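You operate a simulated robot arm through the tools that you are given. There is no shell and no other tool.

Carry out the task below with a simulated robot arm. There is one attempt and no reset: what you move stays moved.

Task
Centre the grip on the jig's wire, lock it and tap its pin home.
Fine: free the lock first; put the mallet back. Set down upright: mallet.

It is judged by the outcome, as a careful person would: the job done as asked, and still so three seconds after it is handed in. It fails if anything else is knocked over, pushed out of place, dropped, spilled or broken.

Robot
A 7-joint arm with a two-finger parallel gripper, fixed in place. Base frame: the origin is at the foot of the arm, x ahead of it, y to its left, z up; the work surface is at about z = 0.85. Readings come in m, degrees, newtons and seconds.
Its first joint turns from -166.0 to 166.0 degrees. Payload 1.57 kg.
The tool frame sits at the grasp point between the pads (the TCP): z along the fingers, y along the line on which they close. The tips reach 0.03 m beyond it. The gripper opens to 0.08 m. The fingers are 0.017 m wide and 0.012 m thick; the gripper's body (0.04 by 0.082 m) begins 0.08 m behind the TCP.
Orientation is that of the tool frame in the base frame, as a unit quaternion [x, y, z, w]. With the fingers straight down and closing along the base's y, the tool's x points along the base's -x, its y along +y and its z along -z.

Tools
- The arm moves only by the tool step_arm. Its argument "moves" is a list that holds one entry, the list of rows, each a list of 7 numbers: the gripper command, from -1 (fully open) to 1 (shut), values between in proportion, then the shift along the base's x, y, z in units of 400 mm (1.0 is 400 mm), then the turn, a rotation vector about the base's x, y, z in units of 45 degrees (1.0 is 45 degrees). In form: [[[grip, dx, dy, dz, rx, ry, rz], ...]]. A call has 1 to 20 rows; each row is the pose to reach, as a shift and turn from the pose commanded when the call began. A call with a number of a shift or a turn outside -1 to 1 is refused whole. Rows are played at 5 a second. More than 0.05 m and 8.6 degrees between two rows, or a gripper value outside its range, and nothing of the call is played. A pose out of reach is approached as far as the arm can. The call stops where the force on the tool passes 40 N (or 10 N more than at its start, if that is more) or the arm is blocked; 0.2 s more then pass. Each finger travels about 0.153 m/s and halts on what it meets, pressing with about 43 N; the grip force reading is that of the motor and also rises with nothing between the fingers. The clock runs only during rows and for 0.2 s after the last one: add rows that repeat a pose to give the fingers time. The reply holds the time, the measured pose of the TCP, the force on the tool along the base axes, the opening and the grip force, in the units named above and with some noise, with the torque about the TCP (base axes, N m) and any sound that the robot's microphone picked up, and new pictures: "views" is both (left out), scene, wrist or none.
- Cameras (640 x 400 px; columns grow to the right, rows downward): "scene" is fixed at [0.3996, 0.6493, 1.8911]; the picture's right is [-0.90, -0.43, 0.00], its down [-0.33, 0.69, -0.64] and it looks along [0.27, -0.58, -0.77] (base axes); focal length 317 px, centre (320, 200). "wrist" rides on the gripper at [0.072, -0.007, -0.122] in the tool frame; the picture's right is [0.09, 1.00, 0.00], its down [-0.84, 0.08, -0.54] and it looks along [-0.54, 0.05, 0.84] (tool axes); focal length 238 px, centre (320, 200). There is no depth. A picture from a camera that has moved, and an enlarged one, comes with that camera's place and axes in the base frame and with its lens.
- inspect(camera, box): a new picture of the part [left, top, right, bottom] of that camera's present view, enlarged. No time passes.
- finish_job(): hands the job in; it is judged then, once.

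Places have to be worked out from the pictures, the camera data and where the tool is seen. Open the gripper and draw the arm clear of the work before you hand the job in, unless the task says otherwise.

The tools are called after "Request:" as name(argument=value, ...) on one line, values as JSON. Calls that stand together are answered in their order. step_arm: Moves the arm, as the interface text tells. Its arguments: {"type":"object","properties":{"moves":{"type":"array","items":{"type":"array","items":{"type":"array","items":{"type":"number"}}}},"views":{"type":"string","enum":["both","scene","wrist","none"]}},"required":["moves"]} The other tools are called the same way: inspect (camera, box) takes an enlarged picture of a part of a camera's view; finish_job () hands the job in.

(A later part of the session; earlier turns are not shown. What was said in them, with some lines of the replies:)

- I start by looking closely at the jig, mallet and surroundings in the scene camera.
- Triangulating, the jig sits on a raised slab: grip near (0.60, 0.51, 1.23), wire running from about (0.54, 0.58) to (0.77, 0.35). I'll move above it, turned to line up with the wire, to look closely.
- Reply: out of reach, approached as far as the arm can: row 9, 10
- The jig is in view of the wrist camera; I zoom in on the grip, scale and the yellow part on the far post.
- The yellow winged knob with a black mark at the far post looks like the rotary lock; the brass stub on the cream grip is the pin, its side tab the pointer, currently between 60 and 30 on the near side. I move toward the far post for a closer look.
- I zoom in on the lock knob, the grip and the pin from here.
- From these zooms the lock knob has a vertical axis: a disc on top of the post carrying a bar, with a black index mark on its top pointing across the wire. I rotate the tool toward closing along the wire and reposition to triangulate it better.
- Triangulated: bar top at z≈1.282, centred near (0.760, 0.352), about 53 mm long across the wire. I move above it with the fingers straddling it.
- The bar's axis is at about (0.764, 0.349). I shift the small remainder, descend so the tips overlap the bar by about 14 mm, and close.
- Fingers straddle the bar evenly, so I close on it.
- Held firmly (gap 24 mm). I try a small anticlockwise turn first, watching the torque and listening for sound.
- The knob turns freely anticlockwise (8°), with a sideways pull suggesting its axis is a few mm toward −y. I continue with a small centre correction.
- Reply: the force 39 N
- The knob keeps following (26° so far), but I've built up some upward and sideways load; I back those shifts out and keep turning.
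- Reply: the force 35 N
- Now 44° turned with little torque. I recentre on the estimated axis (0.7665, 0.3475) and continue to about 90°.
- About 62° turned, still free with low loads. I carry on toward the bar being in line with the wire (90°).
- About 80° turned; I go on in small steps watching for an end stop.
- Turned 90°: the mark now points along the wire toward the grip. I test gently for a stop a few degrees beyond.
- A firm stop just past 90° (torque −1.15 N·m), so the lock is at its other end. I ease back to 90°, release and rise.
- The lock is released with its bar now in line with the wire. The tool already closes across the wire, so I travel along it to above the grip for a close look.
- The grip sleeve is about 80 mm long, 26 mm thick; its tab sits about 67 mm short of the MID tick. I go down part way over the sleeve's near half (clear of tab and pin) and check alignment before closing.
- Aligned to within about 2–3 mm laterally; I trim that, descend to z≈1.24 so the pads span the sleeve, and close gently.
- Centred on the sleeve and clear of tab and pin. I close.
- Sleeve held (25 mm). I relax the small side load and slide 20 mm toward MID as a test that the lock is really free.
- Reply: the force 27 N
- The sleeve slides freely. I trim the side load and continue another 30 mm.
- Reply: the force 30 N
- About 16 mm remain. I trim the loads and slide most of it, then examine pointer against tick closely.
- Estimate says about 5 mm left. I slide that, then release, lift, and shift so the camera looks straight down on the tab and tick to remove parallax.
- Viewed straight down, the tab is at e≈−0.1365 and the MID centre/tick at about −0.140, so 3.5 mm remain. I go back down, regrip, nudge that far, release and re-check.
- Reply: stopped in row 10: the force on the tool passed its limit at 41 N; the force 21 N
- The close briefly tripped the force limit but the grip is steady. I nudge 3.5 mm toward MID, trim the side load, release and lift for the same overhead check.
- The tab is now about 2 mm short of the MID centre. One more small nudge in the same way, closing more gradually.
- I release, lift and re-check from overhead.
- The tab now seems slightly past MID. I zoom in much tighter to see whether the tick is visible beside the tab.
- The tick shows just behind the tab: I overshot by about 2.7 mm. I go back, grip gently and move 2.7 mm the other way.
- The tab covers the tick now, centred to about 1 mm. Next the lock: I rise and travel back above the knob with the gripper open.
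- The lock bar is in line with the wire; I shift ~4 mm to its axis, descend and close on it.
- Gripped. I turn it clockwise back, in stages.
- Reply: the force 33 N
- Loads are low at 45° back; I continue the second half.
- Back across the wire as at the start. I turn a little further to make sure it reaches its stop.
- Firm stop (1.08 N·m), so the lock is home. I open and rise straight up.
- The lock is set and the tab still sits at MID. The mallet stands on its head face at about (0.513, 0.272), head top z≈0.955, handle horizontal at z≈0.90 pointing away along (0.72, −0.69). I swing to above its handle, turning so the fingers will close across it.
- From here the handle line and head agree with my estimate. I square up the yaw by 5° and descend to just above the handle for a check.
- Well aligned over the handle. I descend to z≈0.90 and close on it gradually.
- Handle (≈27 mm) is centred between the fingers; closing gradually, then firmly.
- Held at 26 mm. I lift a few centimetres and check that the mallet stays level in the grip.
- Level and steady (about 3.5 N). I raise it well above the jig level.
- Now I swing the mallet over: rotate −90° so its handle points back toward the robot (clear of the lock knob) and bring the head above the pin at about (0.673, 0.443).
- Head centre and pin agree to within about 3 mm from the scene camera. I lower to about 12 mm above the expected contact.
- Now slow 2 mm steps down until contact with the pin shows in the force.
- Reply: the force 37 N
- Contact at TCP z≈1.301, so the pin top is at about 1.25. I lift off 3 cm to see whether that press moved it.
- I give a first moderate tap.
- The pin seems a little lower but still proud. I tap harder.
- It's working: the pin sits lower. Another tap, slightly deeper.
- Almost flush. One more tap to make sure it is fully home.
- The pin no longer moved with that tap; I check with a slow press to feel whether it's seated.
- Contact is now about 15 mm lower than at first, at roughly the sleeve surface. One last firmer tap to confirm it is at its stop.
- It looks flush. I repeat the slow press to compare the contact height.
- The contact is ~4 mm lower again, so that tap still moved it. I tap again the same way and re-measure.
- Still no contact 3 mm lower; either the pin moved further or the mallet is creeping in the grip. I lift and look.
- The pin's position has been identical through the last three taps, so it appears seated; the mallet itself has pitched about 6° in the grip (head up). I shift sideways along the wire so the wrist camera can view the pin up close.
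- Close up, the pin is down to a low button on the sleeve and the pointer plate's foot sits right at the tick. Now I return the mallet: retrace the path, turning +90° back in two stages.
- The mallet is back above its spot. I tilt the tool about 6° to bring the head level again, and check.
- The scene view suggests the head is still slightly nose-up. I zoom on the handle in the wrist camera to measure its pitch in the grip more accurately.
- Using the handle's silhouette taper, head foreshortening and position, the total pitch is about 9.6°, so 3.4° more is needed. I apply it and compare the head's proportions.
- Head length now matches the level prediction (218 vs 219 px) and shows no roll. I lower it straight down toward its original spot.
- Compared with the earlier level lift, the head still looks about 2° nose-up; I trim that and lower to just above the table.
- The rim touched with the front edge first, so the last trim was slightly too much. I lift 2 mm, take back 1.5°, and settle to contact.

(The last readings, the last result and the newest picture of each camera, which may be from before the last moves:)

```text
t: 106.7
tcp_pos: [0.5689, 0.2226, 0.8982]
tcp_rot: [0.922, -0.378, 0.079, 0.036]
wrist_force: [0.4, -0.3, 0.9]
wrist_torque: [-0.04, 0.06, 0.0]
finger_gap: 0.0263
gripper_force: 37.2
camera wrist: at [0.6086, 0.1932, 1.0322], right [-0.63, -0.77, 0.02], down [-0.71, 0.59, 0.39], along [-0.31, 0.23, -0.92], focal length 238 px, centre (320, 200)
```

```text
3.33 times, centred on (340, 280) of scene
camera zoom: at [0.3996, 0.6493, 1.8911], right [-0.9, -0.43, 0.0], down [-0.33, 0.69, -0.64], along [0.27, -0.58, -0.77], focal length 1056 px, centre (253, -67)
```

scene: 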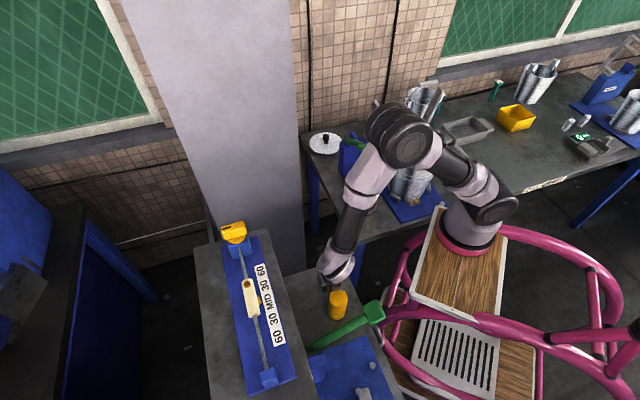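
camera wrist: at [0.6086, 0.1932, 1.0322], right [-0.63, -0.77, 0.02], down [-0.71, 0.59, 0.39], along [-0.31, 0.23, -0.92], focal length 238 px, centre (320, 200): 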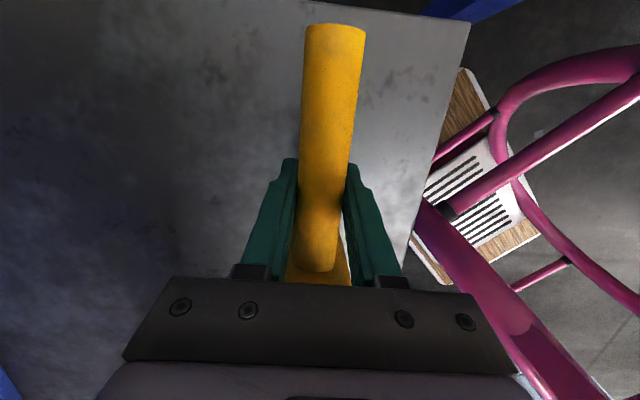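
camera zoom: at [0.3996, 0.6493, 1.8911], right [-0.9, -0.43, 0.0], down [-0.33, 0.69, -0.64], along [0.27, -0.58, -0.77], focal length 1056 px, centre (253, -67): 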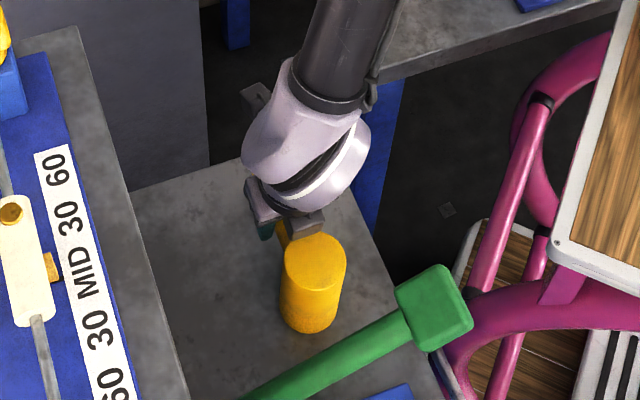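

Contact is now gentle and near-even, and the head coincides with its original place within ~2 px. I open slowly and let it settle.

Request:
step_arm(moves=[[[0.6, 0, 0, 0, 0, 0, 0], [0.35, 0, 0, 0, 0, 0, 0], [0.25, 0, 0, 0, 0, 0, 0], [0.1, 0, 0, 0, 0, 0, 0], [-0.3, 0, 0, 0, 0, 0, 0], [-0.7, 0, 0, 0, 0, 0, 0], [-1, 0, 0, 0, 0, 0, 0], [-1, 0, 0, 0, 0, 0, 0]]])

Request:
inspect(camera="scene", box=[290, 220, 390, 340])

```text
t: 108.5
tcp_pos: [0.5678, 0.2227, 0.8988]
tcp_rot: [0.922, -0.377, 0.08, 0.036]
wrist_force: [0.1, 0.2, 0.7]
wrist_torque: [0.02, 0.01, 0.0]
finger_gap: 0.0803
gripper_force: 0.1
camera wrist: at [0.6086, 0.1931, 1.0321], right [-0.63, -0.77, 0.02], down [-0.71, 0.59, 0.39], along [-0.31, 0.23, -0.92], focal length 238 px, centre (320, 200)
```

scene: 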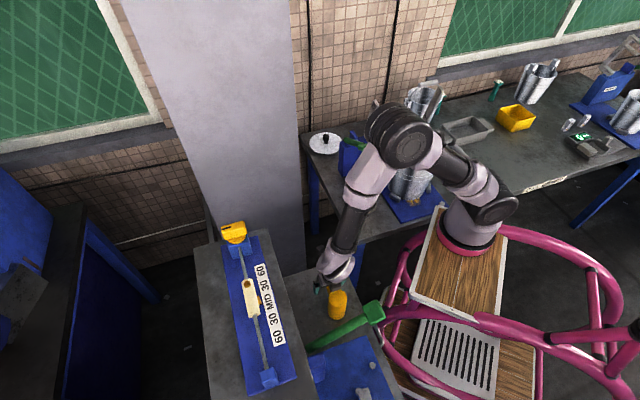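
wrist: 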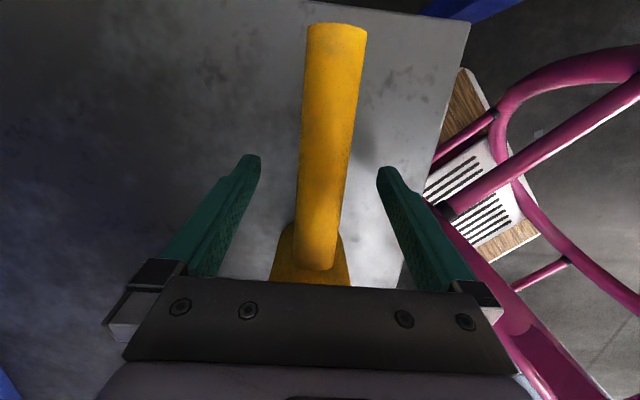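

```text
3.33 times, centred on (340, 280) of scene
camera zoom: at [0.3996, 0.6493, 1.8911], right [-0.9, -0.43, 0.0], down [-0.33, 0.69, -0.64], along [0.27, -0.58, -0.77], focal length 1056 px, centre (253, -67)
```

zoom: 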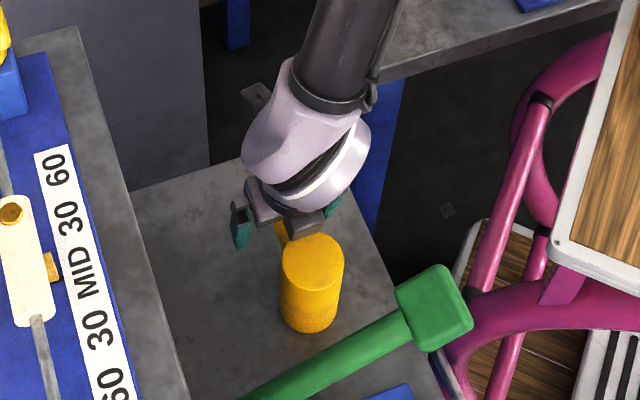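

The mallet stands on its own. I lift straight up clear of it.

Request:
step_arm(moves=[[[-1, 0, 0, 0.05, 0, 0, 0], [-1, 0, 0, 0.12, 0, 0, 0], [-1, 0, 0, 0.22, 0, 0, 0], [-1, 0, 0, 0.32, 0, 0, 0], [-1, 0, 0, 0.42, 0, 0, 0], [-1, 0, 0, 0.52, 0.1, 0.1, 0], [-1, 0, 0, 0.62, 0.16, 0.16, 0], [-1, -0.03, -0.03, 0.72, 0.16, 0.16, 0], [-1, -0.06, -0.06, 0.82, 0.16, 0.16, 0], [-1, -0.09, -0.09, 0.92, 0.16, 0.16, 0], [-1, -0.12, -0.12, 1.0, 0.16, 0.16, 0], [-1, -0.12, -0.12, 1.0, 0.16, 0.16, 0]]])

Request:
inspect(camera="scene", box=[280, 240, 400, 350])

Request:
inspect(camera="scene", box=[205, 210, 305, 350])

Request:
inspect(camera="scene", box=[235, 265, 275, 325])

```text
t: 111.1
tcp_pos: [0.5206, 0.1739, 1.3026]
tcp_rot: [0.925, -0.379, -0.003, 0.001]
wrist_force: [-0.5, 0.1, 0.0]
wrist_torque: [0.04, -0.01, 0.03]
finger_gap: 0.08
gripper_force: 0.0
camera wrist: at [0.5761, 0.1284, 1.4242], right [-0.63, -0.78, 0.0], down [-0.65, 0.53, 0.55], along [-0.43, 0.34, -0.84], focal length 238 px, centre (320, 200)
```

scene: 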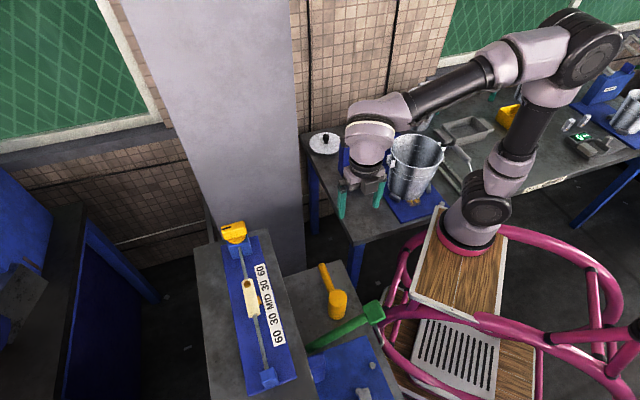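
wrist: 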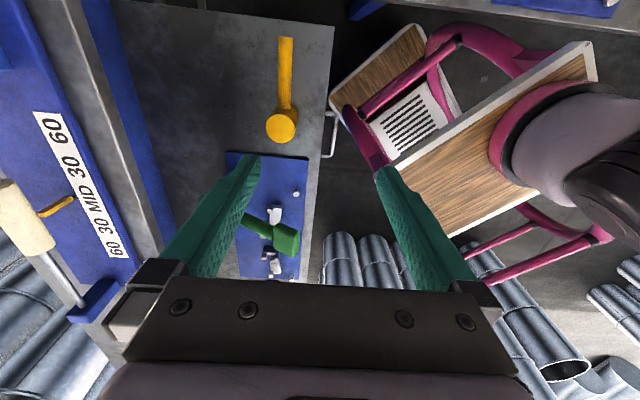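

```text
3.64 times, centred on (340, 295) of scene
camera zoom: at [0.3996, 0.6493, 1.8911], right [-0.9, -0.43, 0.0], down [-0.33, 0.69, -0.64], along [0.27, -0.58, -0.77], focal length 1152 px, centre (247, -146)
```

zoom: 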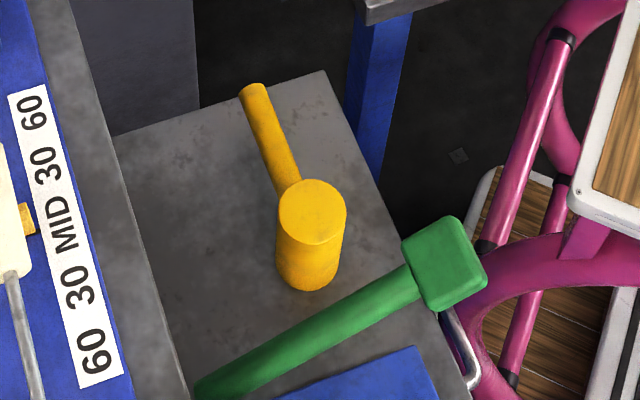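

```text
2.86 times, centred on (255, 280) of scene
camera zoom: at [0.3996, 0.6493, 1.8911], right [-0.9, -0.43, 0.0], down [-0.33, 0.69, -0.64], along [0.27, -0.58, -0.77], focal length 905 px, centre (506, -29)
```

zoom: 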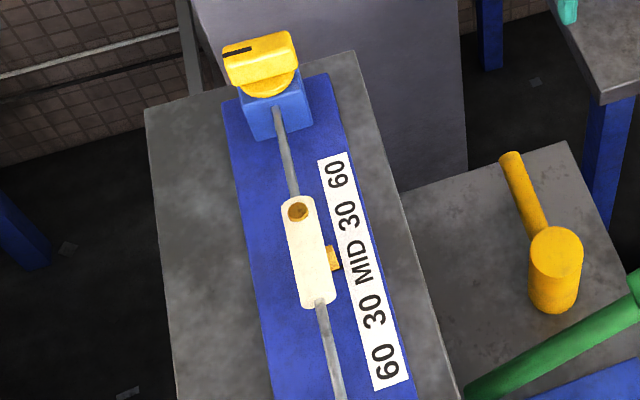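

```text
6.67 times, centred on (255, 295) of scene
camera zoom: at [0.3996, 0.6493, 1.8911], right [-0.9, -0.43, 0.0], down [-0.33, 0.69, -0.64], along [0.27, -0.58, -0.77], focal length 2112 px, centre (753, -433)
```

zoom: 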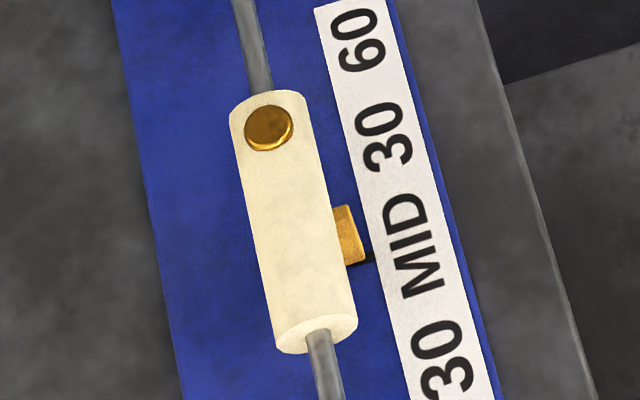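

The mallet stands level at its original spot, the pointer is at MID, the lock bar is back across the wire at its stop and the pin is down on the sleeve. The gripper is open and clear, so I hand in.

Request:
finish_job()

```text
The job is handed in.
```

The job is done and handed in. The grip is centred on the wire, locked and pinned, and the mallet is back where it stood.

- **Lock:** I turned the knob a quarter turn to its stop to free it. After centring the grip I turned it back until it hit the stop on the locked side.
- **Grip:** The pointer sits at the MID tick, about 1–1.5 mm past it by my measurements.
- **Pin:** The first three taps drove it down about 16 mm. Three more taps didn't move it, so I took it as home. It still stands about 2–3 mm above the sleeve, like a low button.
- **Mallet:** It slipped a few degrees in the gripper during the last taps. I corrected that before setting it down, and it now stands upright on its head at its original spot, within about 2 mm.

The gripper was open and clear of the work when I handed in. I saw nothing else knocked over or moved.
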